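You operate a simulated robot arm through the tools that you are given. There is no shell and no other tool. Be economical: measure what you need, move in short steps, check, and stop when the job is done.

You run a simulated robot arm. Do the job below in one go: nothing can be reset, and whatever is moved stays where it is left.

JOB
Put things in order on the ironing board cover. At the end: the green tin (marked "POLISH") from the ironing board cover stands where the teal brush stood; the purple hose end stands where the small wax polish tin stood; the small wax polish tin stands where the green tin stood; the teal brush stands on top of the yellow dustpan; whatever was shut is shut again. Leave all else as you found it, and nothing knocked over.

Only the result counts: the job must be done as asked and must still hold three seconds after the hand-in. Knocking over, shifting, dropping, spilling or breaking anything else fails it. Lids that push on must go on centred and level and be pressed home; caps that screw on are set level and turned clockwise until they are tight.

ROBOT AND FRAMES
A 7-joint arm with a two-finger parallel gripper, fixed in place. Base frame: the origin is at the foot of the arm, x ahead of it, y to its left, z up; the work surface is at about z = 900. Lengths are in mm, angles in degrees, forces in N, time in s.
With the tool pointing down near the work surface it reaches from about 100 to 640 mm from the base axis. Its first joint turns from -66.0 to 66.0 degrees. Payload 1.57 kg.
The TCP is the grasp point between the finger pads, 30 mm short of the fingertips. In the tool frame z runs along the fingers and y along their closing line. The gripper opens to 80 mm. The fingers are 17 mm wide and 12 mm thick; the gripper's body (40 by 82 mm) begins 80 mm behind the TCP.
Orientation is that of the tool frame in the base frame, as [roll, pitch, yaw] about the fixed x, y, z axes, in that order (R = Rz(yaw) Ry(pitch) Rx(roll)). With the fingers straight down and closing along the base's y, the tool's x points along the base's -x, its y along +y and its z along -z.

CONTROLS
- The arm moves only by the tool arm_command. Its argument "rows" is a list that holds one entry, the list of rows, each a list of 7 numbers: the shift along the tool's x, y, z in units of 100 mm (1.0 is 100 mm), then the turn, a rotation vector about the tool's x, y, z in units of 45 degrees (1.0 is 45 degrees), then the opening, from 0 (shut) to 1 (fully open). In form: [[[x, y, z, rx, ry, rz, jaw], ...]]. A call has 1 to 20 rows; each row is the pose to reach, as a shift and turn from the pose commanded when the call began, along the tool's axes at that moment. A call with a number of a shift or a turn outside -1 to 1 is refused whole. Rows are played at 5 a second. More than 50 mm and 8.6 degrees between two rows, or a gripper value outside its range, and nothing of the call is played. A pose out of reach is approached as far as the arm can. The call stops where the force on the tool passes 40 N (or 10 N more than at its start, if that is more) or the arm is blocked; 0.2 s more then pass. Each finger travels about 72 mm/s and halts on what it meets, pressing with about 21 N; the grip force reading is that of the motor and also rises with nothing between the fingers. The clock runs only during rows and for 0.2 s after the last one: add rows that repeat a pose to give the fingers time. It gives the time, the measured TCP pose, the force on the tool (base axes), the opening and the grip force at its end, in the units of the frame above (readings bear some noise), with the torque about the TCP (base axes, N m) and any sound that the robot's microphone picked up.
- Cameras (640 x 400 px; columns grow to the right, rows downward): "scene" is fixed at [70.2, 451.1, 1410.8]; the picture's right is [-0.57, -0.82, 0.00], its down [-0.55, 0.38, -0.74] and it looks along [0.61, -0.43, -0.67] (base axes); focal length 309 px, centre (320, 200). "wrist" rides on the gripper at [72, -7, -122] in the tool frame; the picture's right is [0.09, 1.00, 0.00], its down [-0.84, 0.08, -0.54] and it looks along [-0.54, 0.05, 0.84] (tool axes); focal length 238 px, centre (320, 200). There is no depth. A picture from a camera that has moved, and an enlarged one, comes with that camera's place and axes in the base frame and with its lens.
- snapshot(camera): a new picture of that camera. It takes no simulated time.
- zoom(camera, box): a new picture of the part [left, top, right, bottom] of that camera's present view, enlarged. It takes no simulated time.
- hand_in(): hands the job in; it is judged then, once.

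Go step by step. Nothing tells you positions but the pictures and the camera data: compare them with the known pose of the tool, close in by small moves and look again before you grip or let go. The budget is 120 turns and 68 pictures, counting those below and the enlarged ones. Unless the task says otherwise, let go and move clear before handing in, and close with one line.

The tools are called as a command line: name --argument value ..., lists and objects as JSON in quotes. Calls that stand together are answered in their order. arm_command: Moves the arm, as the interface text tells. Its arguments: {"type":"object","properties":{"rows":{"type":"array","items":{"type":"array","items":{"type":"array","items":{"type":"number"}}}}},"required":["rows"]} The other tools are called the same way: snapshot (camera) takes a picture; zoom (camera, box) takes an enlarged picture of a part of a camera's view; hand_in () hands the job in.

At the start:

```text
time: 0.0
position: [329.6, 205.4, 1204.4]
ee_rot: [-180.0, 0.0, -179.9]
ft_force: [0.3, 0.5, -0.1]
moment: [-0.02, 0.0, 0.0]
gripper_width: 80.0
gripper_force: 0.1
```

scene: 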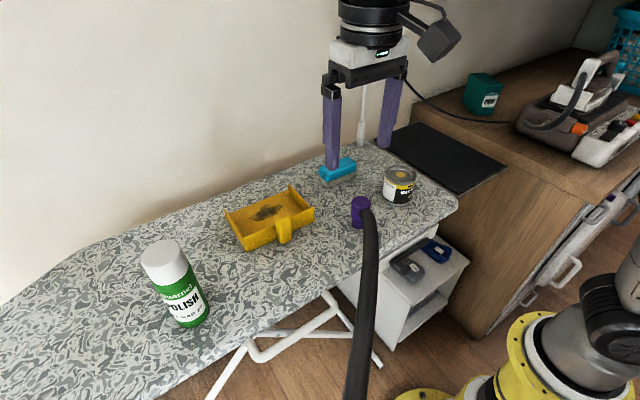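
wrist: 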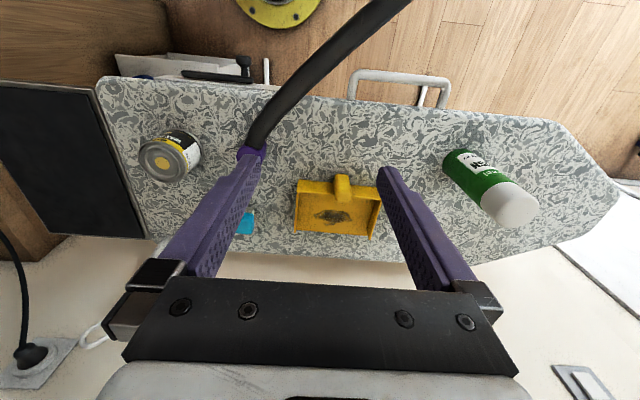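

I see the spray tin on the left, the yellow dustpan, the teal brush, the wax tin and the purple hose end on the board. I start with enlarged views to measure them.

zoom --camera "scene" --box '[290, 130, 470, 243]'

zoom --camera "scene" --box '[120, 170, 330, 340]'

zoom --camera "wrist" --box '[80, 80, 330, 260]'

```text
3.54 times, centred on (380, 186) of scene
camera zoom: at [70.2, 451.1, 1410.8], right [-0.57, -0.82, 0.0], down [-0.55, 0.38, -0.74], along [0.61, -0.43, -0.67], focal length 1092 px, centre (108, 248)
```

zoom: 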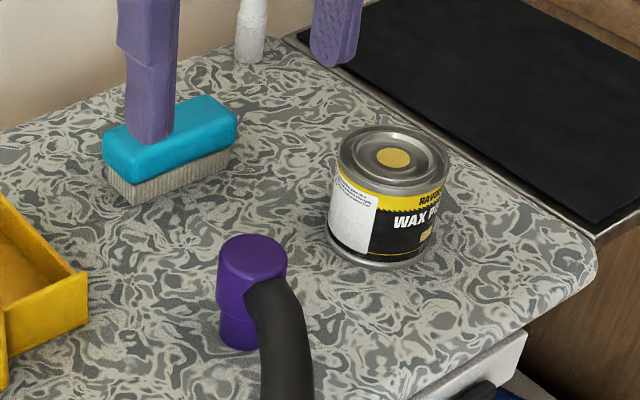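

```text
2.35 times, centred on (225, 255) of scene
camera zoom: at [70.2, 451.1, 1410.8], right [-0.57, -0.82, 0.0], down [-0.55, 0.38, -0.74], along [0.61, -0.43, -0.67], focal length 726 px, centre (544, 71)
```

zoom: 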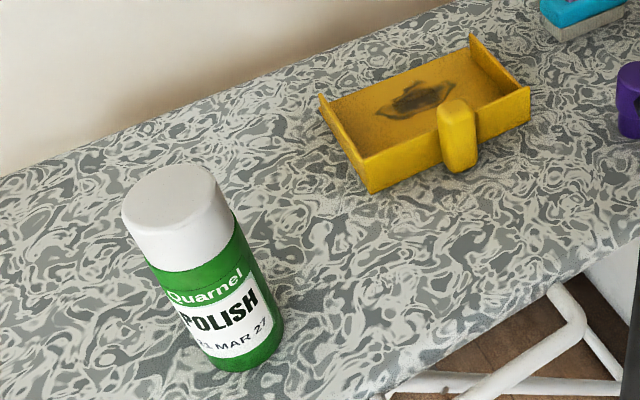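

```text
2.22 times, centred on (205, 170) of wrist
camera zoom: at [257.7, 200.1, 1324.7], right [-0.09, 1.0, 0.0], down [0.84, 0.08, 0.54], along [0.54, 0.05, -0.84], focal length 530 px, centre (576, 267)
```

zoom: 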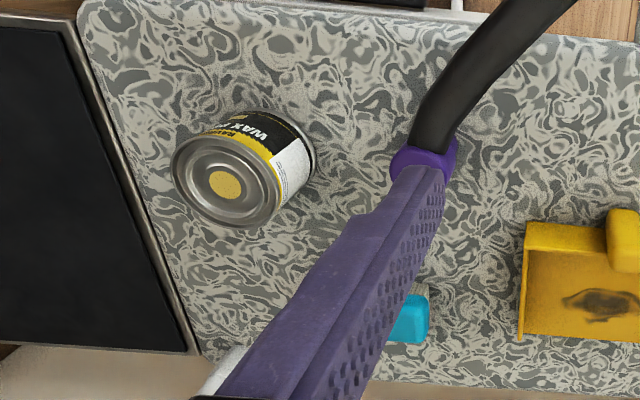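

Positions so far, from both cameras: wax tin about (438,-42), brush about (575,38), hose end about (417,102), green tin about (412,478), and dustpan x 480–600, y 175–340. I move toward the brush first, turning the hand 45°.

arm_command --rows '[[[-0.167, -0.167, 0, 0, 0, 0.167, 1], [-0.333, -0.333, 0, 0, 0, 0.333, 1], [-0.5, -0.5, 0, 0, 0, 0.5, 1], [-0.667, -0.667, 0, 0, 0, 0.667, 1], [-0.833, -0.833, 0, 0, 0, 0.833, 1], [-1, -1, 0, 0, 0, 1, 1]]]'

```text
time: 1.4
position: [429.3, 106.0, 1205.4]
ee_rot: [-180.0, 0.0, 135.0]
ft_force: [-0.1, -0.2, 0.0]
moment: [-0.01, 0.05, -0.01]
gripper_width: 80.2
gripper_force: 0.0
```

The move went as commanded. I continue turning to 90° and come closer to the brush.

arm_command --rows '[[[-0.15, 0.04, 0.1, 0, 0, 0.167, 1], [-0.3, 0.08, 0.2, 0, 0, 0.333, 1], [-0.45, 0.12, 0.3, 0, 0, 0.5, 1], [-0.6, 0.16, 0.4, 0, 0, 0.667, 1], [-0.75, 0.2, 0.5, 0, 0, 0.833, 1], [-0.9, 0.25, 0.6, 0, 0, 1, 1]]]'

snapshot --camera "wrist"

snapshot --camera "scene"

```text
time: 2.8
position: [512.3, 58.7, 1143.0]
ee_rot: [179.8, 0.0, 89.9]
ft_force: [0.3, 0.3, -0.5]
moment: [0.0, 0.0, -0.01]
gripper_width: 79.8
gripper_force: 0.1
```

```text
62 pictures are left
camera wrist: at [505.3, 131.6, 1263.5], right [1.0, 0.09, 0.0], down [0.07, -0.84, 0.54], along [0.05, -0.54, -0.84], focal length 238 px, centre (320, 200)
```

wrist: 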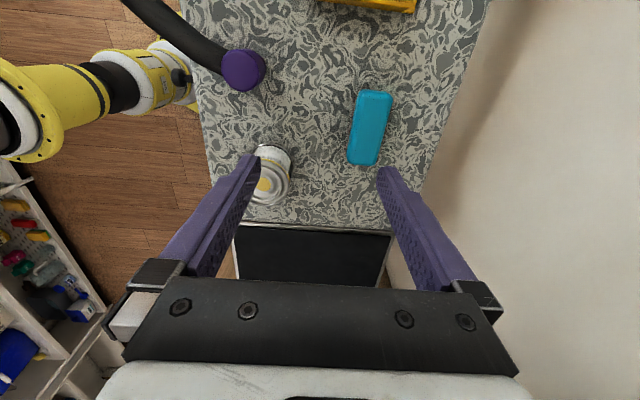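

```text
61 pictures are left
```

scene: 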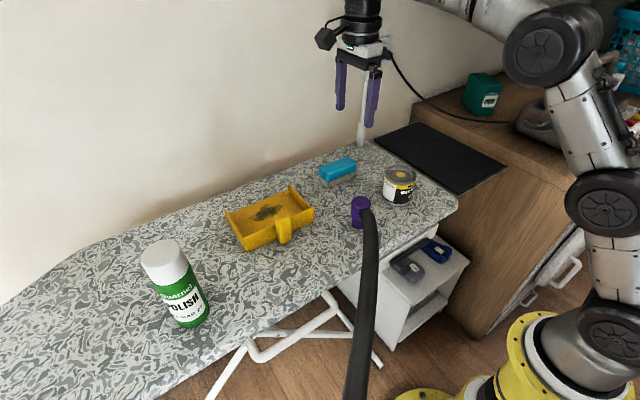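

The brush is in full view now. I take enlarged views to measure it.

zoom --camera "wrist" --box '[310, 70, 430, 190]'

zoom --camera "scene" --box '[300, 140, 380, 200]'

```text
3.33 times, centred on (370, 130) of wrist
camera zoom: at [505.3, 131.6, 1263.5], right [1.0, 0.09, 0.0], down [0.07, -0.84, 0.54], along [0.05, -0.54, -0.84], focal length 794 px, centre (153, 433)
```

zoom: 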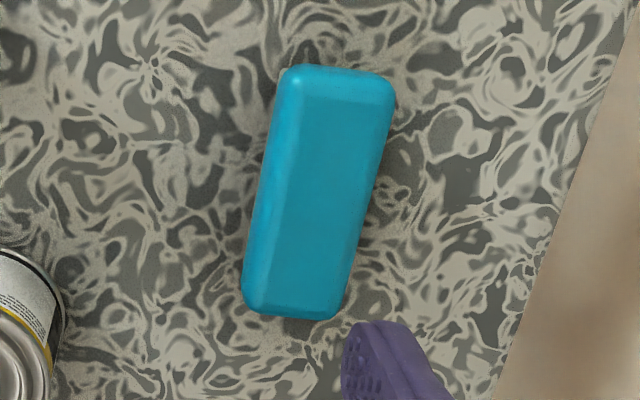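

```text
6.67 times, centred on (340, 170) of scene
camera zoom: at [70.2, 451.1, 1410.8], right [-0.57, -0.82, 0.0], down [-0.55, 0.38, -0.74], along [0.61, -0.43, -0.67], focal length 2057 px, centre (187, 400)
```

zoom: 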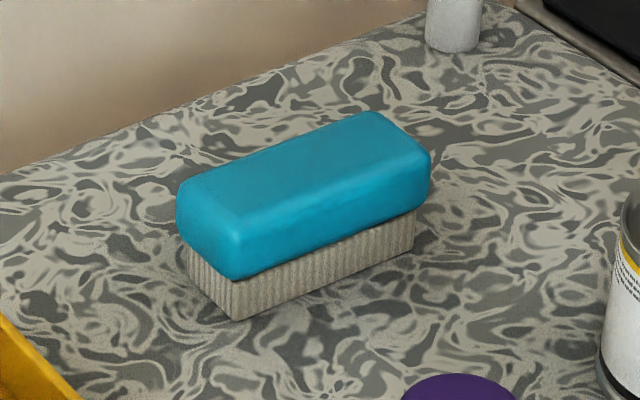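

The brush is centred near (580.5, 39), with its length along y and a width of about 43. I go over it and start down.

arm_command --rows '[[[-0.07, 0.23, 0.1, 0, 0, 0, 1], [-0.14, 0.46, 0.2, 0, 0, 0, 1], [-0.2, 0.68, 0.35, 0, 0, 0, 1], [-0.2, 0.68, 0.6, 0, 0, 0, 1], [-0.2, 0.68, 0.8, 0, 0, 0, 1], [-0.2, 0.68, 1.0, 0, 0, 0, 1]]]'

snapshot --camera "wrist"

```text
time: 4.2
position: [578.7, 39.5, 1044.8]
ee_rot: [-179.9, 0.0, 90.0]
ft_force: [0.1, -1.4, 0.3]
moment: [-0.01, 0.02, -0.01]
gripper_width: 79.9
gripper_force: 0.0
```

```text
58 pictures are left
camera wrist: at [572.1, 111.9, 1165.4], right [1.0, 0.09, 0.0], down [0.08, -0.84, 0.54], along [0.05, -0.54, -0.84], focal length 238 px, centre (320, 200)
```

wrist: 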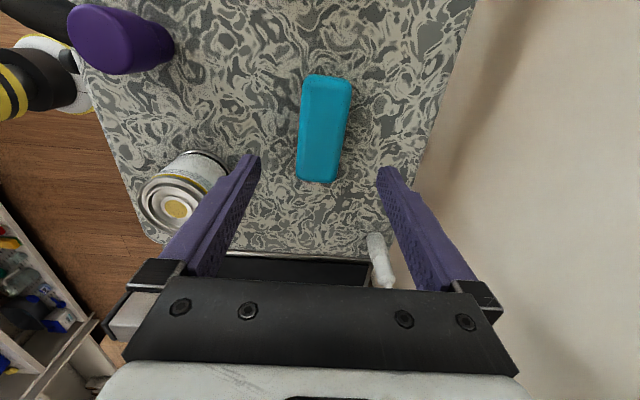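

The brush lies centred under the hand. I go down to grip height and close.

arm_command --rows '[[[0, 0.01, 0.2, 0, 0, 0, 1], [0, 0.01, 0.4, 0, 0, 0, 1], [0, 0.01, 0.6, 0, 0, 0, 1], [0, 0.01, 0.75, 0, 0, 0, 1], [0, 0.01, 0.9, 0, 0, 0, 1], [0, 0.01, 1.0, 0, 0, 0, 1]]]'

arm_command --rows '[[[0, 0, 0.06, 0, 0, 0, 1], [0, 0, 0.06, 0, 0, 0, 0.75], [0, 0, 0.06, 0, 0, 0, 0.6], [0, 0, 0.06, 0, 0, 0, 0.4], [0, 0, 0.06, 0, 0, 0, 0.3], [0, 0, 0.06, 0, 0, 0, 0.3]]]'

snapshot --camera "scene"

```text
time: 5.6
position: [580.0, 40.2, 943.3]
ee_rot: [180.0, 0.0, 90.1]
ft_force: [-0.9, -0.7, -0.2]
moment: [-0.01, -0.01, 0.0]
gripper_width: 80.0
gripper_force: 0.1
```

```text
time: 7.0
position: [579.2, 41.4, 938.3]
ee_rot: [180.0, 0.0, 90.0]
ft_force: [-0.3, 0.4, -0.3]
moment: [0.01, -0.01, 0.01]
gripper_width: 43.8
gripper_force: 20.8
```

```text
57 pictures are left
```

scene: 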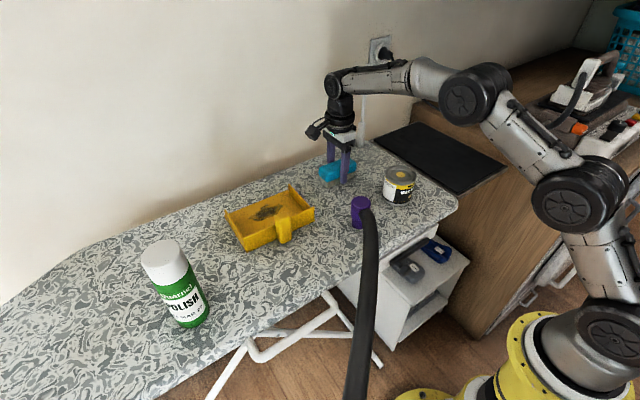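

The brush is gripped at 43.8 mm. I lift it and move toward the dustpan.

arm_command --rows '[[[0, 0, -0.15, 0, 0, 0, 0.3], [0, 0, -0.35, 0, 0, 0, 0.3], [0, 0, -0.6, 0, 0, 0, 0.3], [0, 0, -0.85, 0, 0, 0, 0.3], [0.2, -0.03, -1, 0, 0, 0, 0.3], [0.4, -0.06, -1, 0, 0, 0, 0.3], [0.6, -0.09, -1, 0, 0, 0, 0.3], [0.8, -0.12, -1, 0, 0, 0, 0.3], [1, -0.15, -1, 0, 0, 0, 0.3]]]'

snapshot --camera "wrist"

zoom --camera "scene" --box '[210, 120, 370, 260]'

```text
time: 9.0
position: [565.1, 140.4, 1037.9]
ee_rot: [180.0, -0.1, 90.0]
ft_force: [0.5, 0.1, -0.8]
moment: [0.0, 0.0, 0.0]
gripper_width: 24.0
gripper_force: 0.1
```

```text
56 pictures are left
camera wrist: at [557.8, 212.7, 1158.1], right [1.0, 0.09, 0.0], down [0.08, -0.84, 0.54], along [0.05, -0.54, -0.84], focal length 238 px, centre (320, 200)
```

wrist: 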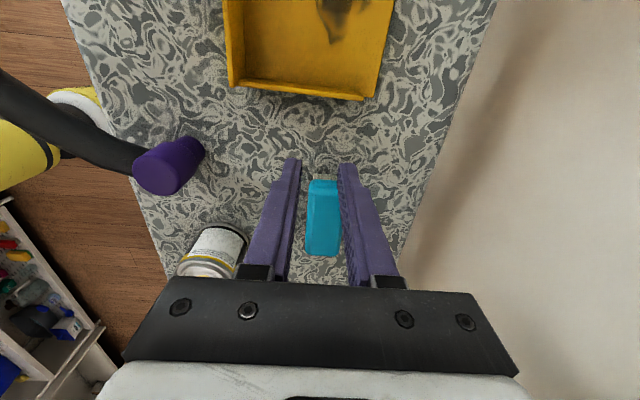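

```text
2.86 times, centred on (290, 190) of scene
camera zoom: at [70.2, 451.1, 1410.8], right [-0.57, -0.82, 0.0], down [-0.55, 0.38, -0.74], along [0.61, -0.43, -0.67], focal length 882 px, centre (406, 229)
```

zoom: 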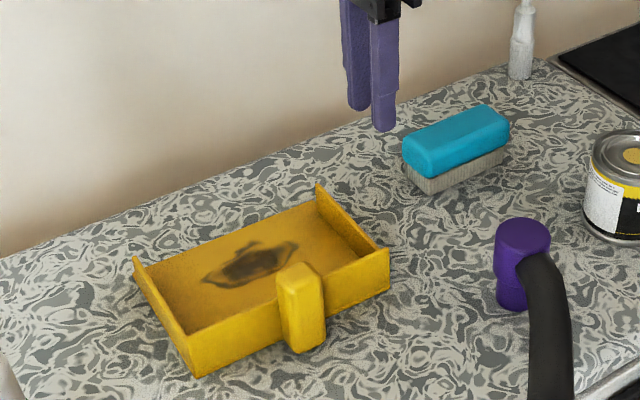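

The brush slipped out at the lift and still stands in its old place, so the grip was too high or too light. I go back, grip lower with a full squeeze and lift gently.

arm_command --rows '[[[-0.2, 0.03, 0, 0, 0, 0, 1], [-0.4, 0.06, 0, 0, 0, 0, 1], [-0.6, 0.09, 0, 0, 0, 0, 1], [-0.8, 0.12, 0, 0, 0, 0, 1], [-1, 0.15, 0, 0, 0, 0, 1], [-1, 0.15, 0, 0, 0, 0, 1]]]'

snapshot --camera "wrist"

zoom --camera "scene" --box '[300, 140, 380, 200]'

```text
time: 10.4
position: [579.5, 40.7, 1038.5]
ee_rot: [-180.0, 0.0, 90.0]
ft_force: [-0.7, -0.1, 0.4]
moment: [-0.05, 0.03, -0.01]
gripper_width: 80.0
gripper_force: 0.0
```

```text
54 pictures are left
camera wrist: at [573.3, 113.2, 1158.2], right [1.0, 0.09, 0.0], down [0.08, -0.84, 0.54], along [0.05, -0.54, -0.84], focal length 238 px, centre (320, 200)
```

wrist: 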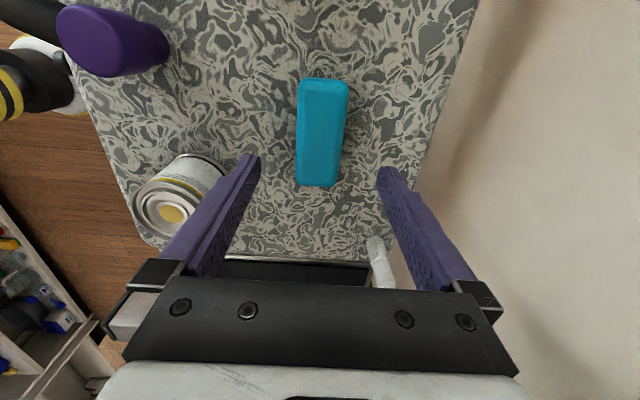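

```text
6.67 times, centred on (340, 170) of scene
camera zoom: at [70.2, 451.1, 1410.8], right [-0.57, -0.82, 0.0], down [-0.55, 0.38, -0.74], along [0.61, -0.43, -0.67], focal length 2057 px, centre (187, 400)
```

zoom: 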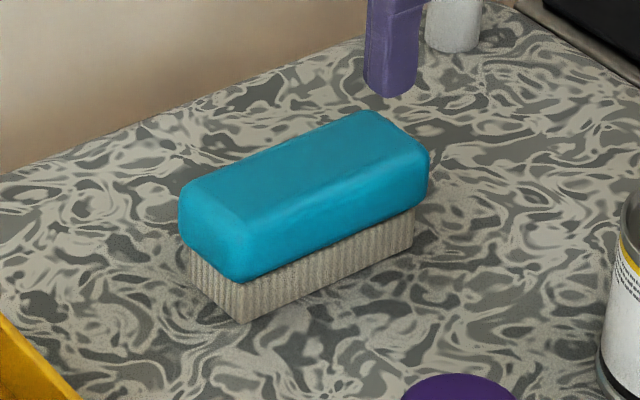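

The brush stands upright and unmoved, apart from a couple of degrees of alignment. I descend lower this time.

arm_command --rows '[[[0, 0, 0.2, 0, 0, 0, 1], [0, 0, 0.4, 0, 0, 0, 1], [0, 0, 0.6, 0, 0, 0, 1], [0, 0, 0.8, 0, 0, 0, 1], [0, 0, 0.9, 0, 0, 0, 1], [0, 0, 1.0, 0, 0, 0, 1]]]'

arm_command --rows '[[[0, 0, 0.06, 0, 0, 0, 1], [0, 0, 0.06, 0, 0, 0, 0.7], [0, 0, 0.06, 0, 0, 0, 0.5], [0, 0, 0.06, 0, 0, 0, 0.2], [0, 0, 0.06, 0, 0, 0, 0], [0, 0, 0.06, 0, 0, 0, 0], [0, 0, 0.06, 0, 0, 0, 0], [0, 0, 0.02, 0, 0, 0, 0], [0, 0, -0.02, 0, 0, 0, 0], [0, 0, -0.06, 0, 0, 0, 0], [0, 0, -0.1, 0, 0, 0, 0]]]'

zoom --camera "scene" --box '[300, 140, 380, 200]'

```text
time: 11.8
position: [580.4, 41.1, 938.3]
ee_rot: [-180.0, 0.0, 90.0]
ft_force: [0.1, -0.6, -0.3]
moment: [0.02, 0.02, 0.01]
gripper_width: 80.0
gripper_force: 0.1
```

```text
time: 14.2
position: [580.2, 40.7, 949.1]
ee_rot: [180.0, -0.1, 90.1]
ft_force: [-0.3, 0.3, -1.5]
moment: [-0.01, -0.01, 0.02]
gripper_width: 43.4
gripper_force: 21.1
```

```text
6.67 times, centred on (340, 170) of scene
camera zoom: at [70.2, 451.1, 1410.8], right [-0.57, -0.82, 0.0], down [-0.55, 0.38, -0.74], along [0.61, -0.43, -0.67], focal length 2057 px, centre (187, 400)
```

zoom: 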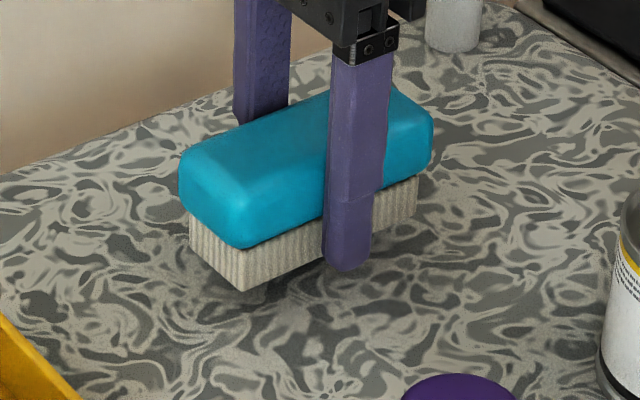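

The brush is held and lifted. I raise it further and carry it toward the dustpan, which I take as centred near (542, 257).

arm_command --rows '[[[0, 0, -0.1, 0, 0, 0, 0], [0, 0, -0.22, 0, 0, 0, 0], [0, 0, -0.36, 0, 0, 0, 0], [0, 0, -0.5, 0, 0, 0, 0], [0.1, -0.03, -0.5, 0, 0, 0, 0], [0.25, -0.06, -0.5, 0, 0, 0, 0], [0.4, -0.1, -0.5, 0, 0, 0, 0], [0.55, -0.16, -0.5, 0, 0, 0, 0], [0.7, -0.22, -0.5, 0, 0, 0, 0], [0.85, -0.28, -0.5, 0, 0, 0, 0], [1, -0.34, -0.5, 0, 0, 0, 0]]]'

arm_command --rows '[[[0.15, 0, 0, 0, 0, 0, 0], [0.3, 0, 0, 0, 0, 0, 0], [0.45, 0, 0, 0, 0, 0, 0], [0.6, 0, 0, 0, 0, 0, 0], [0.75, 0, 0, 0, 0, 0, 0], [0.9, 0, 0, 0, 0, 0, 0], [1, 0, 0, 0, 0, 0, 0], [1, 0, 0, 0, 0, 0, 0]]]'

snapshot --camera "wrist"

zoom --camera "scene" --box '[210, 120, 350, 260]'

```text
time: 16.6
position: [546.2, 141.4, 997.7]
ee_rot: [-179.9, 0.0, 90.0]
ft_force: [-0.2, -0.2, -0.8]
moment: [-0.05, 0.0, -0.04]
gripper_width: 43.8
gripper_force: 20.9
```

```text
time: 18.4
position: [546.2, 240.4, 999.1]
ee_rot: [-180.0, 0.0, 90.1]
ft_force: [-0.3, 0.0, -1.3]
moment: [0.02, 0.04, -0.03]
gripper_width: 43.5
gripper_force: 21.8
```

```text
51 pictures are left
camera wrist: at [539.2, 312.0, 1119.3], right [1.0, 0.09, 0.0], down [0.08, -0.84, 0.54], along [0.05, -0.54, -0.84], focal length 238 px, centre (320, 200)
```

wrist: 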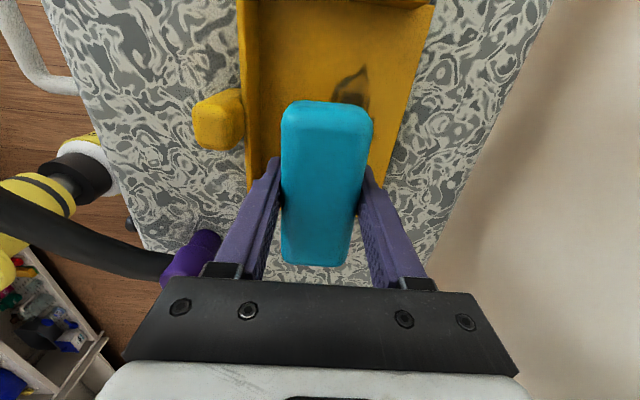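

```text
2.86 times, centred on (280, 190) of scene
camera zoom: at [70.2, 451.1, 1410.8], right [-0.57, -0.82, 0.0], down [-0.55, 0.38, -0.74], along [0.61, -0.43, -0.67], focal length 882 px, centre (434, 229)
```

zoom: 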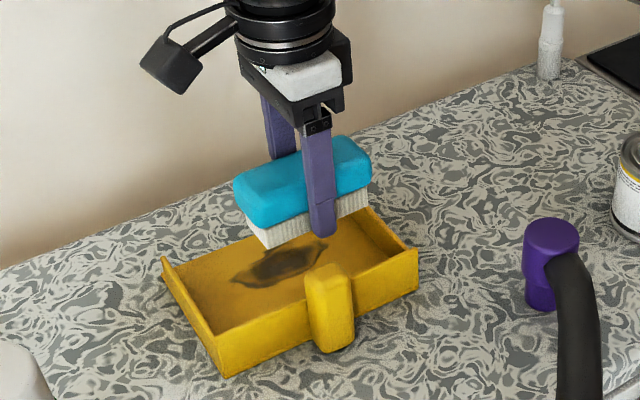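

The brush hangs over the tray. I centre it at (549, 257) and lower it to just above the floor of the pan.

arm_command --rows '[[[0.08, 0.02, 0.0, 0, 0, 0, 0], [0.16, 0.03, 0.0, 0, 0, 0, 0], [0.16, 0.03, 0.15, 0, 0, 0, 0], [0.16, 0.03, 0.3, 0, 0, 0, 0], [0.16, 0.03, 0.42, 0, 0, 0, 0], [0.16, 0.03, 0.52, 0, 0, 0, 0], [0.16, 0.03, 0.55, 0, 0, 0, 0]]]'

zoom --camera "scene" --box '[210, 140, 350, 260]'

```text
time: 20.0
position: [547.8, 256.6, 942.7]
ee_rot: [-180.0, 0.0, 90.0]
ft_force: [0.0, 0.8, -0.8]
moment: [-0.02, 0.01, 0.01]
gripper_width: 43.6
gripper_force: 20.8
```

```text
3.33 times, centred on (280, 200) of scene
camera zoom: at [70.2, 451.1, 1410.8], right [-0.57, -0.82, 0.0], down [-0.55, 0.38, -0.74], along [0.61, -0.43, -0.67], focal length 1029 px, centre (453, 200)
```

zoom: 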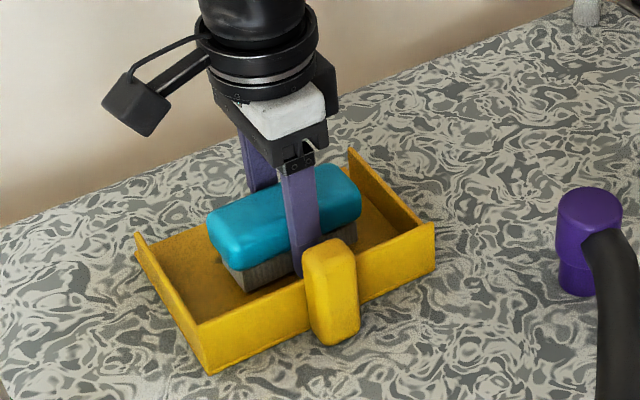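

Centred in the tray with force still clear. I lower in 1.5 mm steps to find contact.

arm_command --rows '[[[0, 0, 0.015, 0, 0, 0, 0], [0, 0, 0.03, 0, 0, 0, 0], [0, 0, 0.03, 0, 0, 0, 0]]]'

arm_command --rows '[[[0, 0, 0.015, 0, 0, 0, 0], [0, 0, 0.015, 0, 0, 0, 0]]]'

```text
time: 20.8
position: [547.3, 257.4, 940.2]
ee_rot: [180.0, 0.0, 90.0]
ft_force: [0.7, 0.1, -0.4]
moment: [0.02, 0.01, 0.01]
gripper_width: 43.6
gripper_force: 20.9
```

```text
time: 21.4
position: [548.7, 257.9, 938.3]
ee_rot: [-179.9, 0.0, 90.1]
ft_force: [0.2, 0.3, -0.7]
moment: [-0.01, 0.0, 0.01]
gripper_width: 43.7
gripper_force: 21.0
```

arm_command --rows '[[[0, 0, 0.015, 0, 0, 0, 0], [0, 0, 0.015, 0, 0, 0, 0]]]'

arm_command --rows '[[[0, 0, 0.01, 0, 0, 0, 0], [0, 0, 0.01, 0, 0, 0, 0]]]'

zoom --camera "scene" --box '[240, 170, 340, 240]'

```text
time: 22.0
position: [546.8, 257.3, 937.9]
ee_rot: [-179.9, 0.0, 89.9]
ft_force: [0.0, -0.5, 0.2]
moment: [0.02, 0.02, 0.04]
gripper_width: 43.5
gripper_force: 20.5
```

```text
time: 22.6
position: [549.6, 256.4, 937.8]
ee_rot: [179.9, 0.1, 90.0]
ft_force: [-1.5, -0.8, 3.3]
moment: [-0.04, 0.05, -0.01]
gripper_width: 43.3
gripper_force: 21.6
```

```text
5.71 times, centred on (290, 205) of scene
camera zoom: at [70.1, 451.1, 1410.8], right [-0.57, -0.82, 0.0], down [-0.55, 0.38, -0.74], along [0.61, -0.43, -0.67], focal length 1763 px, centre (491, 171)
```

zoom: 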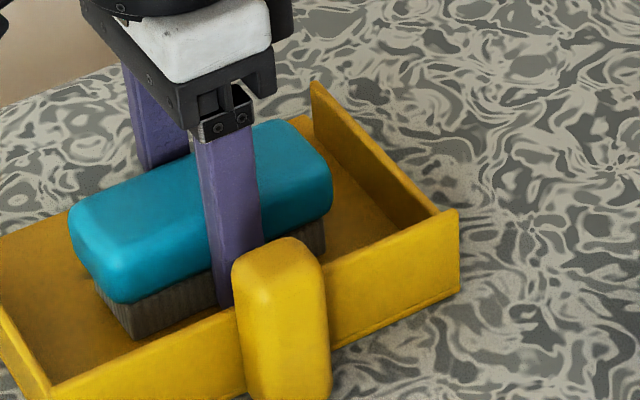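

Contact shows at about 3 N. I release with a modest opening and rise straight up.

arm_command --rows '[[[0, 0, 0, 0, 0, 0, 0.55], [0, 0, 0, 0, 0, 0, 0.7], [0, 0, 0, 0, 0, 0, 0.7], [0, 0, -0.1, 0, 0, 0, 0.7], [0, 0, -0.25, 0, 0, 0, 0.7], [0, 0, -0.45, 0, 0, 0, 0.7], [0, 0, -0.65, 0, 0, 0, 0.7], [0, 0, -0.85, 0, 0, 0, 0.7], [0, 0, -1, 0, 0, 0, 0.7]]]'

arm_command --rows '[[[0.0, -0.15, -0.15, 0, 0, -0.167, 1], [0.1, -0.3, -0.3, 0, 0, -0.333, 1], [0.2, -0.4, -0.45, 0, 0, -0.5, 1], [0.3, -0.5, -0.6, 0, 0, -0.667, 1], [0.4, -0.6, -0.75, 0, 0, -0.833, 1], [0.5, -0.7, -0.9, 0, 0, -1, 1]]]'

snapshot --camera "scene"

```text
time: 24.6
position: [548.2, 256.8, 1035.8]
ee_rot: [180.0, -0.1, 90.0]
ft_force: [0.2, -0.5, 1.0]
moment: [0.02, -0.02, 0.01]
gripper_width: 56.1
gripper_force: 0.0
```

```text
time: 26.0
position: [477.6, 306.7, 1126.9]
ee_rot: [180.0, 0.0, 135.1]
ft_force: [-0.8, -0.5, 2.2]
moment: [-0.03, -0.02, 0.01]
gripper_width: 80.1
gripper_force: 0.1
```

```text
47 pictures are left
```

scene: 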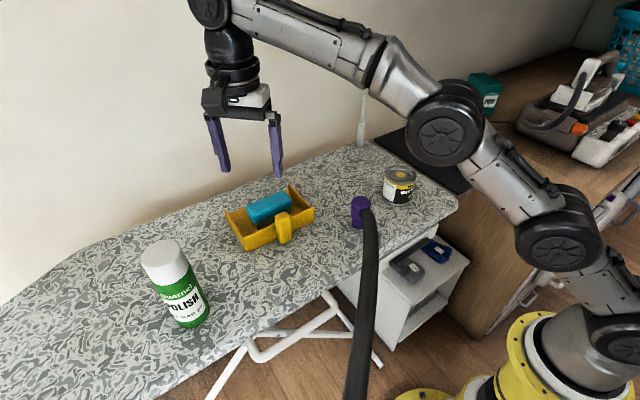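

The brush stands in the dustpan. I turn the hand to yaw 180 and approach the green tin high up for a look.

arm_command --rows '[[[0.16, 0.02, -0.08, 0, 0, -0.167, 1], [0.32, 0.04, -0.16, 0, 0, -0.333, 1], [0.48, 0.06, -0.24, 0, 0, -0.5, 1], [0.64, 0.08, -0.32, 0, 0, -0.667, 1], [0.8, 0.1, -0.4, 0, 0, -0.833, 1], [0.95, 0.11, -0.5, 0, 0, -1, 1], [0.95, 0.11, -0.5, 0, 0, -1, 1]]]'

snapshot --camera "wrist"

```text
time: 27.6
position: [408.1, 370.7, 1165.0]
ee_rot: [179.9, 0.0, -179.9]
ft_force: [0.2, -0.2, 0.4]
moment: [-0.01, -0.02, 0.03]
gripper_width: 80.0
gripper_force: 0.0
out of reach, approached as far as the arm can: row 4, 5, 6, 7
```

```text
46 pictures are left
camera wrist: at [336.8, 365.1, 1286.6], right [-0.09, 1.0, 0.0], down [0.84, 0.08, 0.54], along [0.54, 0.05, -0.84], focal length 238 px, centre (320, 200)
```

wrist: 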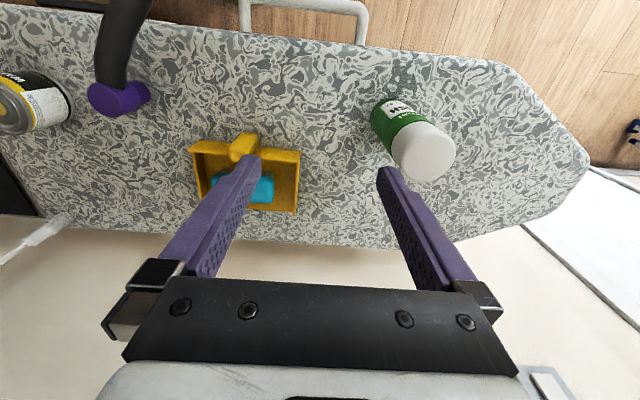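

The tin is at about (415, 479), and a vertical tool can't reach above it at height. I'll use a tilted grip from the robot side, so I first turn the hand 45° so that its closing line is tangential.

arm_command --rows '[[[0.1, 0.05, 0.1, 0, 0, -0.167, 1], [0.2, 0.1, 0.2, 0, 0, -0.333, 1], [0.3, 0.15, 0.3, 0, 0, -0.5, 1], [0.4, 0.2, 0.4, 0, 0, -0.667, 1], [0.5, 0.25, 0.5, 0, 0, -0.833, 1], [0.6, 0.3, 0.6, 0, 0, -1, 1]]]'

```text
time: 29.0
position: [348.1, 402.1, 1107.3]
ee_rot: [180.0, 0.2, -134.9]
ft_force: [0.1, 0.2, -0.8]
moment: [0.01, 0.01, -0.01]
gripper_width: 80.2
gripper_force: 0.1
```

Now I tilt the hand about 40° so the fingers point outward, while going down beside the tin.

arm_command --rows '[[[0, 0, 0.15, 0, -0.15, 0, 1], [0, 0, 0.3, 0, -0.3, 0, 1], [0, 0, 0.45, 0, -0.45, 0, 1], [0, 0, 0.6, 0, -0.6, 0, 1], [0, 0, 0.8, 0, -0.75, 0, 1], [0, 0, 1.0, 0, -0.9, 0, 1], [0, 0, 1.0, 0, -0.9, 0, 1]]]'

snapshot --camera "wrist"

snapshot --camera "scene"

```text
time: 30.6
position: [346.0, 399.9, 1005.5]
ee_rot: [180.0, 40.6, -135.0]
ft_force: [-0.3, 1.0, 0.1]
moment: [0.02, 0.01, 0.04]
gripper_width: 80.0
gripper_force: 0.1
```

```text
45 pictures are left
camera wrist: at [257.2, 301.4, 1050.6], right [-0.75, 0.65, -0.06], down [0.15, 0.25, 0.96], along [0.64, 0.71, -0.29], focal length 238 px, centre (320, 200)
```

wrist: 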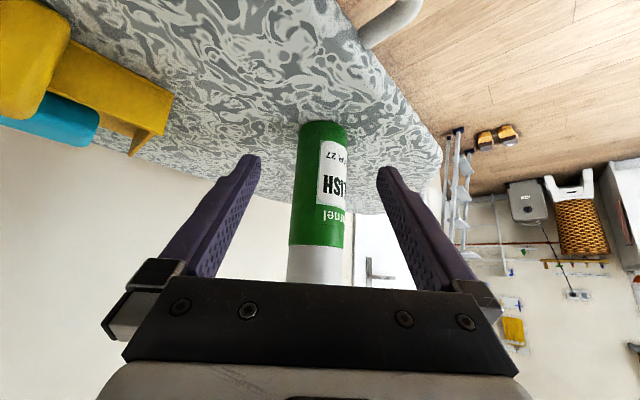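

```text
44 pictures are left
```

scene: 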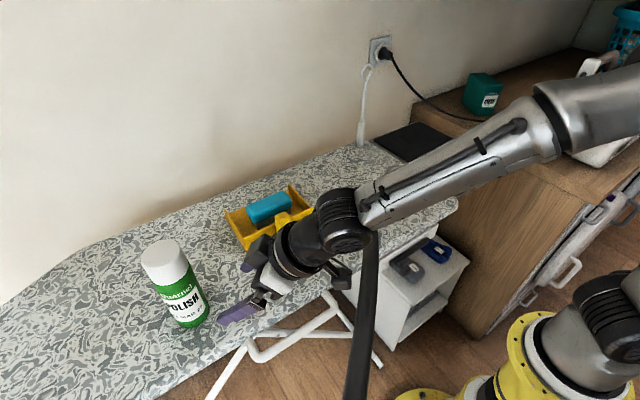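

The tin is centred between the fingers. I make a small lateral correction and slide in horizontally around it.

arm_command --rows '[[[0, 0.06, 0, 0, 0, 0, 1], [-0.12, 0.064, 0.17, 0, 0, 0, 1], [-0.25, 0.064, 0.34, 0, 0, 0, 1], [-0.37, 0.064, 0.51, 0, 0, 0, 1], [-0.5, 0.064, 0.69, 0, 0, 0, 1], [-0.57, 0.064, 0.79, 0, 0, 0, 1], [-0.622, 0.064, 0.861, 0, 0, 0, 1], [-0.622, 0.064, 0.861, 0, 0, 0, 1]]]'

snapshot --camera "wrist"

zoom --camera "scene" --box '[120, 210, 300, 350]'

```text
time: 32.4
position: [417.0, 479.4, 980.0]
ee_rot: [-180.0, 40.6, -135.0]
ft_force: [-0.7, 0.5, -0.1]
moment: [-0.02, -0.03, 0.01]
gripper_width: 79.8
gripper_force: 0.2
```

```text
43 pictures are left
camera wrist: at [326.8, 380.5, 1024.8], right [-0.75, 0.65, -0.06], down [0.15, 0.26, 0.96], along [0.64, 0.71, -0.29], focal length 238 px, centre (320, 200)
```

wrist: 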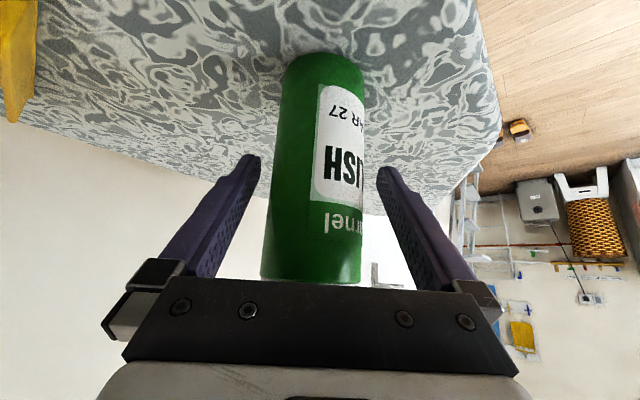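

```text
2.86 times, centred on (210, 280) of scene
camera zoom: at [70.2, 451.1, 1410.8], right [-0.57, -0.82, 0.0], down [-0.55, 0.38, -0.74], along [0.61, -0.43, -0.67], focal length 882 px, centre (634, -29)
```

zoom: 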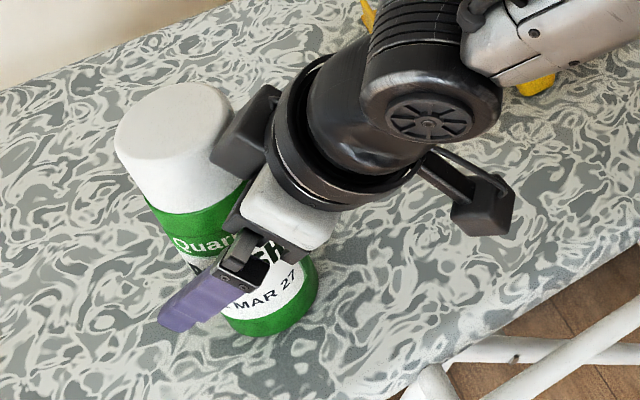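

The tin lies between the fingers with about equal gaps. I close on it and then lift a little.

arm_command --rows '[[[0, 0, 0, 0, 0, 0, 0.8], [0, 0, 0, 0, 0, 0, 0.6], [0, 0, 0, 0, 0, 0, 0.4], [0, 0, 0, 0, 0, 0, 0.2], [0, 0, 0, 0, 0, 0, 0], [0, 0, 0, 0, 0, 0, 0]]]'

arm_command --rows '[[[-0.03, 0, -0.035, 0, 0, 0, 0], [-0.06, 0, -0.07, 0, 0, 0, 0], [-0.1, 0, -0.117, 0, 0, 0, 0], [-0.13, 0, -0.152, 0, 0, 0, 0]]]'

zoom --camera "scene" --box '[120, 210, 300, 350]'

```text
time: 33.8
position: [417.8, 479.2, 980.0]
ee_rot: [180.0, 40.4, -134.9]
ft_force: [-0.1, -0.8, -0.9]
moment: [0.01, -0.17, -0.05]
gripper_width: 55.1
gripper_force: 20.7
```

```text
time: 34.8
position: [416.5, 479.2, 1000.8]
ee_rot: [180.0, 40.6, -135.0]
ft_force: [0.1, -0.2, -3.2]
moment: [-0.01, 0.01, -0.04]
gripper_width: 55.2
gripper_force: 20.5
```

```text
2.86 times, centred on (210, 280) of scene
camera zoom: at [70.2, 451.1, 1410.8], right [-0.57, -0.82, 0.0], down [-0.55, 0.38, -0.74], along [0.61, -0.43, -0.67], focal length 882 px, centre (634, -29)
```

zoom: 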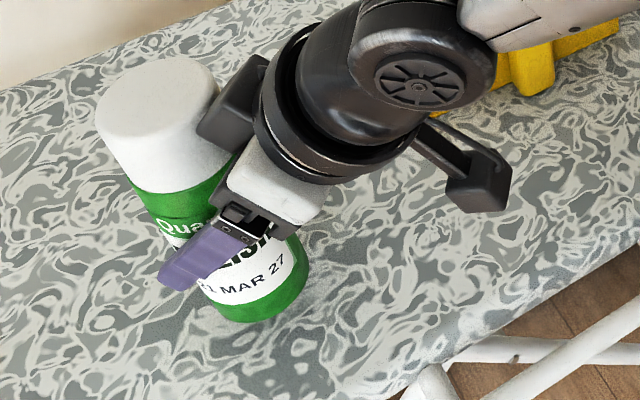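

The tin is held upright and lifted. I raise it clear of everything and draw it in a little toward the base.

arm_command --rows '[[[-0.1, 0, -0.114, 0, 0, 0, 0], [-0.2, 0, -0.228, 0, 0, 0, 0], [-0.3, 0, -0.35, 0, 0, 0, 0], [-0.4, 0, -0.46, 0, 0, 0, 0], [-0.488, 0, -0.57, 0, 0, 0, 0], [-0.36, 0, -0.68, 0, 0, 0, 0], [-0.24, 0, -0.78, 0, 0, 0, 0], [-0.12, 0, -0.89, 0, 0, 0, 0], [0.0, 0, -0.99, 0, 0, 0, 0]]]'

arm_command --rows '[[[0, -0.179, 0, 0.026, 0, 0.03, 0], [0, -0.358, 0, 0.052, 0, 0.06, 0], [0, -0.536, 0, 0.078, 0, 0.091, 0], [0, -0.715, 0, 0.104, 0, 0.122, 0], [0, -0.894, 0, 0.13, 0, 0.152, 0]]]'

snapshot --camera "scene"

```text
time: 36.8
position: [370.4, 435.8, 1076.6]
ee_rot: [179.9, 40.5, -135.0]
ft_force: [0.3, 0.0, -3.2]
moment: [0.0, 0.02, 0.02]
gripper_width: 55.0
gripper_force: 20.8
```

```text
time: 38.0
position: [434.2, 368.7, 1076.5]
ee_rot: [180.0, 40.5, -144.0]
ft_force: [-0.6, 0.2, -2.7]
moment: [-0.01, 0.04, 0.03]
gripper_width: 55.1
gripper_force: 21.1
```

```text
40 pictures are left
```

scene: 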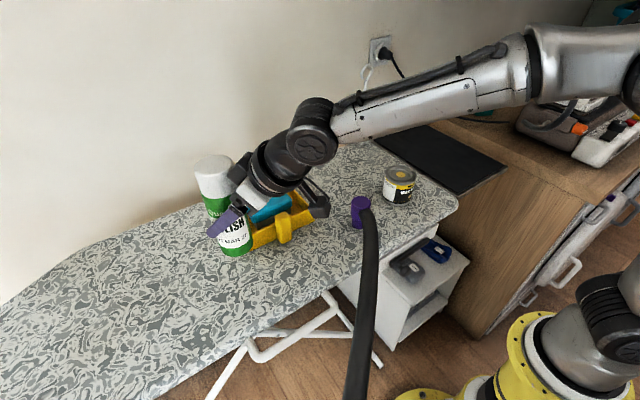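

The swing works: the tin stays level and clear. I repeat the same arc step.

arm_command --rows '[[[0, -0.179, 0, 0.026, 0, 0.03, 0], [0, -0.358, 0, 0.052, 0, 0.06, 0], [0, -0.536, 0, 0.078, 0, 0.091, 0], [0, -0.715, 0, 0.104, 0, 0.122, 0], [0, -0.894, 0, 0.13, 0, 0.152, 0]]]'

arm_command --rows '[[[0, -0.179, 0, 0.026, 0, 0.03, 0], [0, -0.358, 0, 0.052, 0, 0.06, 0], [0, -0.536, 0, 0.078, 0, 0.091, 0], [0, -0.715, 0, 0.104, 0, 0.122, 0], [0, -0.894, 0, 0.13, 0, 0.152, 0]]]'

arm_command --rows '[[[0, -0.179, 0, 0.026, 0, 0.03, 0], [0, -0.358, 0, 0.052, 0, 0.06, 0], [0, -0.536, 0, 0.078, 0, 0.091, 0], [0, -0.715, 0, 0.104, 0, 0.122, 0], [0, -0.894, 0, 0.13, 0, 0.152, 0]]]'

arm_command --rows '[[[0, -0.179, 0, 0.026, 0, 0.03, 0], [0, -0.358, 0, 0.052, 0, 0.06, 0], [0, -0.536, 0, 0.078, 0, 0.091, 0], [0, -0.715, 0, 0.104, 0, 0.122, 0], [0, -0.894, 0, 0.13, 0, 0.152, 0], [0, -0.894, 0, 0.13, 0, 0.152, 0]]]'

snapshot --camera "scene"

snapshot --camera "wrist"

```text
time: 39.2
position: [487.7, 298.5, 1075.7]
ee_rot: [179.9, 40.4, -153.0]
ft_force: [0.2, -0.1, -3.5]
moment: [0.0, 0.01, -0.01]
gripper_width: 55.0
gripper_force: 21.2
```

```text
time: 40.4
position: [526.8, 218.6, 1077.8]
ee_rot: [179.9, 40.5, -162.0]
ft_force: [2.0, 0.4, -3.1]
moment: [0.03, 0.05, 0.02]
gripper_width: 54.9
gripper_force: 20.7
```

```text
time: 41.6
position: [554.4, 133.5, 1075.2]
ee_rot: [180.0, 40.5, -171.1]
ft_force: [0.1, 0.0, -2.4]
moment: [0.0, 0.02, 0.0]
gripper_width: 55.0
gripper_force: 21.0
```

```text
time: 43.0
position: [569.5, 45.4, 1075.7]
ee_rot: [180.0, 40.5, 180.0]
ft_force: [0.1, 0.6, -2.8]
moment: [0.02, 0.04, 0.0]
gripper_width: 54.9
gripper_force: 21.1
```

```text
39 pictures are left
```

scene: 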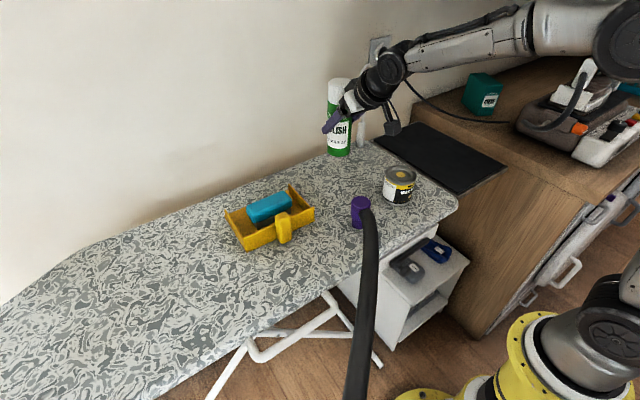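

```text
38 pictures are left
camera wrist: at [435.1, 39.4, 1120.5], right [-0.07, 1.0, -0.06], down [0.28, 0.08, 0.96], along [0.96, 0.05, -0.29], focal length 238 px, centre (320, 200)
```

wrist: 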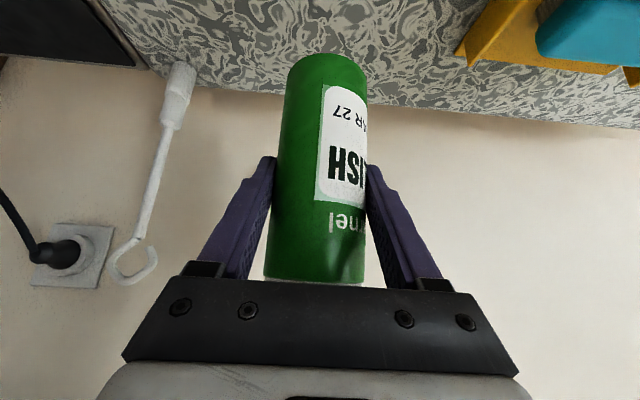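

The tin hangs beside the brush's old spot. I align to (581, 40) and lower to 15 mm above the board.

arm_command --rows '[[[-0.09, -0.054, 0.08, 0, 0, 0, 0], [0.03, -0.054, 0.22, 0, 0, 0, 0], [0.15, -0.054, 0.36, 0, 0, 0, 0], [0.25, -0.054, 0.475, 0, 0, 0, 0], [0.35, -0.054, 0.594, 0, 0, 0, 0], [0.429, -0.054, 0.686, 0, 0, 0, 0], [0.429, -0.054, 0.686, 0, 0, 0, 0]]]'

zoom --camera "scene" --box '[280, 60, 440, 220]'

```text
time: 44.6
position: [579.9, 40.9, 995.2]
ee_rot: [-180.0, 40.5, -180.0]
ft_force: [-0.2, 0.3, -2.7]
moment: [0.0, 0.03, -0.02]
gripper_width: 54.8
gripper_force: 21.2
```

```text
2.50 times, centred on (360, 140) of scene
camera zoom: at [70.2, 451.1, 1410.8], right [-0.57, -0.82, 0.0], down [-0.55, 0.38, -0.74], along [0.61, -0.43, -0.67], focal length 772 px, centre (220, 350)
```

zoom: 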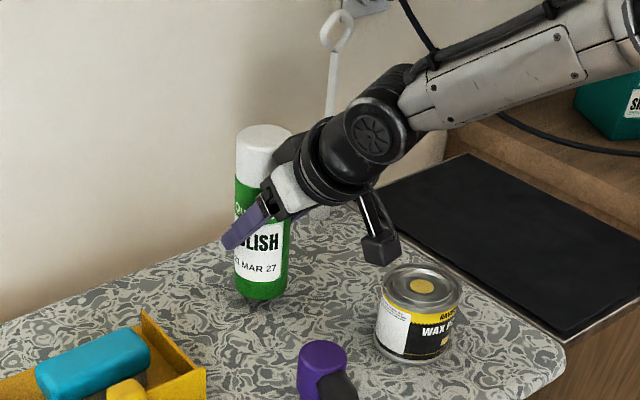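

Now the last 12 mm, then fine steps to contact.

arm_command --rows '[[[0.02, 0, 0.023, 0, 0, 0, 0], [0.04, 0, 0.046, 0, 0, 0, 0], [0.06, 0, 0.07, 0, 0, 0, 0], [0.078, 0, 0.091, 0, 0, 0, 0], [0.078, 0, 0.091, 0, 0, 0, 0]]]'

arm_command --rows '[[[0.01, 0, 0.0115, 0, 0, 0, 0], [0.01, 0, 0.0115, 0, 0, 0, 0]]]'

arm_command --rows '[[[0.01, 0, 0.0115, 0, 0, 0, 0], [0.01, 0, 0.0115, 0, 0, 0, 0]]]'

```text
time: 45.8
position: [581.5, 39.6, 984.0]
ee_rot: [179.9, 40.5, 179.9]
ft_force: [0.1, 0.1, -2.9]
moment: [-0.01, 0.01, 0.0]
gripper_width: 55.0
gripper_force: 21.6
```

```text
time: 46.4
position: [581.1, 38.2, 982.1]
ee_rot: [-179.9, 40.4, -179.9]
ft_force: [-0.6, 0.4, -2.4]
moment: [-0.01, 0.02, 0.01]
gripper_width: 54.8
gripper_force: 21.1
```

```text
time: 47.0
position: [581.9, 38.8, 981.7]
ee_rot: [-179.9, 40.5, -179.9]
ft_force: [0.0, 0.3, -2.6]
moment: [0.02, 0.03, 0.0]
gripper_width: 54.8
gripper_force: 21.1
```

arm_command --rows '[[[0.007, 0, 0.008, 0, 0, 0, 0], [0.007, 0, 0.008, 0, 0, 0, 0]]]'

arm_command --rows '[[[0.007, 0, 0.008, 0, 0, 0, 0], [0.007, 0, 0.008, 0, 0, 0, 0]]]'

```text
time: 47.6
position: [580.8, 39.8, 980.4]
ee_rot: [-180.0, 40.5, -180.0]
ft_force: [0.2, 0.9, -3.1]
moment: [0.0, 0.05, -0.04]
gripper_width: 54.9
gripper_force: 20.5
```

```text
time: 48.2
position: [581.6, 38.5, 980.6]
ee_rot: [179.9, 40.7, 179.9]
ft_force: [-1.5, 0.2, 1.2]
moment: [0.01, 0.01, -0.01]
gripper_width: 55.0
gripper_force: 21.5
```

The tin has touched down. I open the fingers and back out along the tool axis.

arm_command --rows '[[[0, 0, 0, 0, 0, 0, 0.8], [0, 0, 0, 0, 0, 0, 1], [0, 0, 0, 0, 0, 0, 1], [0, 0, -0.1, 0, 0, 0, 1], [0, 0, -0.25, 0, 0, 0, 1], [0, 0, -0.45, 0, 0, 0, 1], [0, 0, -0.65, 0, 0, 0, 1], [0, 0, -0.85, 0, 0, 0, 1], [0, 0, -1, 0, 0, 0, 1]]]'

snapshot --camera "scene"

```text
time: 50.2
position: [513.7, 39.1, 1056.6]
ee_rot: [-179.9, 40.6, -180.0]
ft_force: [0.7, -0.4, -0.4]
moment: [-0.01, 0.06, 0.03]
gripper_width: 79.9
gripper_force: 0.0
```

```text
36 pictures are left
```

scene: 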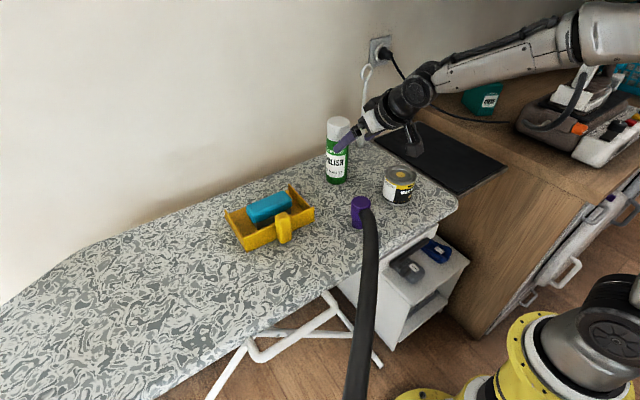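

The green tin stands where the brush stood. Next I back off to a pre-grasp position in front of the wax tin.

arm_command --rows '[[[0.15, 0, -0.13, 0, 0, 0, 1], [0.3, -0.15, -0.26, 0, 0, 0, 1], [0.45, -0.35, -0.39, 0, 0, 0, 1], [0.6, -0.55, -0.52, 0, 0, 0, 1], [0.76, -0.7, -0.65, 0, 0, 0, 1], [0.9, -0.82, -0.77, 0, 0, 0, 1], [0.9, -0.82, -0.77, 0, 0, 0, 1]]]'

snapshot --camera "wrist"

zoom --camera "scene" --box '[350, 150, 450, 220]'

```text
time: 51.8
position: [395.6, -42.6, 1054.9]
ee_rot: [-180.0, 40.6, 180.0]
ft_force: [0.6, -0.2, 0.1]
moment: [0.02, -0.01, -0.04]
gripper_width: 79.9
gripper_force: 0.0
```

```text
35 pictures are left
camera wrist: at [262.3, -48.1, 1100.5], right [-0.07, 1.0, -0.06], down [0.28, 0.08, 0.96], along [0.96, 0.05, -0.29], focal length 238 px, centre (320, 200)
```

wrist: 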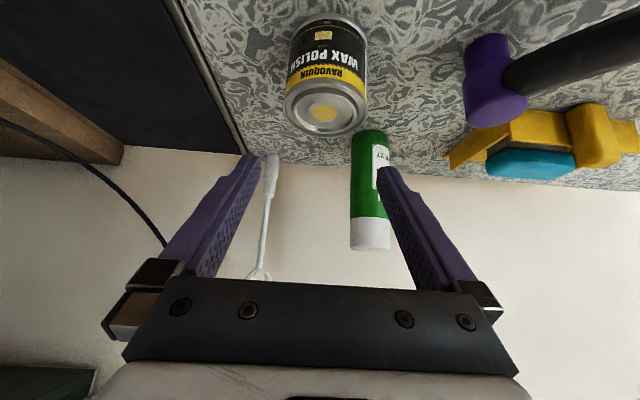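

```text
5.71 times, centred on (400, 185) of scene
camera zoom: at [70.2, 451.1, 1410.8], right [-0.57, -0.82, 0.0], down [-0.55, 0.38, -0.74], along [0.61, -0.43, -0.67], focal length 1763 px, centre (-137, 286)
```

zoom: 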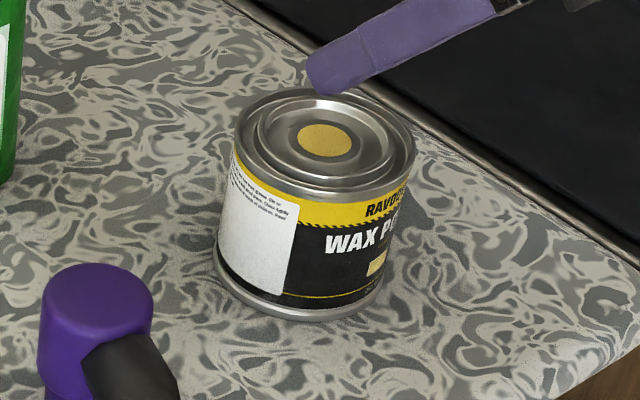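

The wax tin is at about (439, -41.3). The opening leaves only about 2 mm a side, so I stop with the fingertips just above its rim and check the alignment.

arm_command --rows '[[[0.1, 0.013, 0.1, 0, 0, 0, 1], [0.2, 0.013, 0.2, 0, 0, 0, 1], [0.3, 0.013, 0.29, 0, 0, 0, 1], [0.407, 0.013, 0.389, 0, 0, 0, 1], [0.407, 0.013, 0.389, 0, 0, 0, 1]]]'

zoom --camera "wrist" --box '[220, 20, 420, 220]'

zoom --camera "scene" --box '[350, 150, 450, 220]'

```text
time: 53.0
position: [391.6, -41.2, 999.3]
ee_rot: [-179.9, 40.5, -180.0]
ft_force: [-0.3, 0.4, -0.3]
moment: [0.01, 0.03, 0.01]
gripper_width: 80.0
gripper_force: 0.1
```

```text
2.00 times, centred on (320, 120) of wrist
camera zoom: at [258.6, -47.1, 1043.9], right [-0.07, 1.0, -0.06], down [0.28, 0.08, 0.96], along [0.96, 0.05, -0.29], focal length 477 px, centre (320, 360)
```

zoom: 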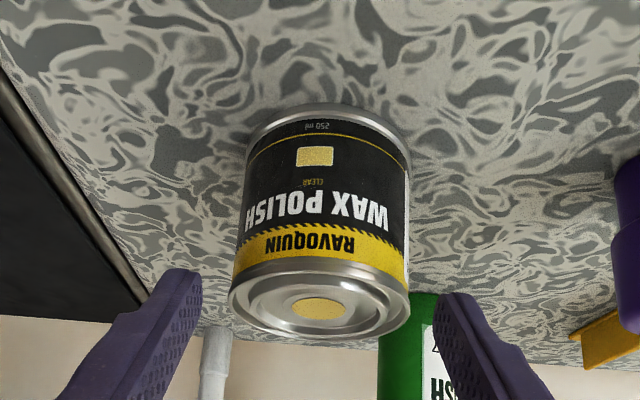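

```text
5.71 times, centred on (400, 185) of scene
camera zoom: at [70.2, 451.1, 1410.8], right [-0.57, -0.82, 0.0], down [-0.55, 0.38, -0.74], along [0.61, -0.43, -0.67], focal length 1763 px, centre (-137, 286)
```

zoom: 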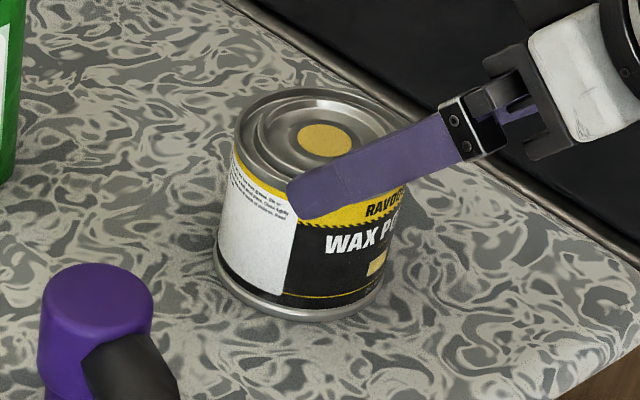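

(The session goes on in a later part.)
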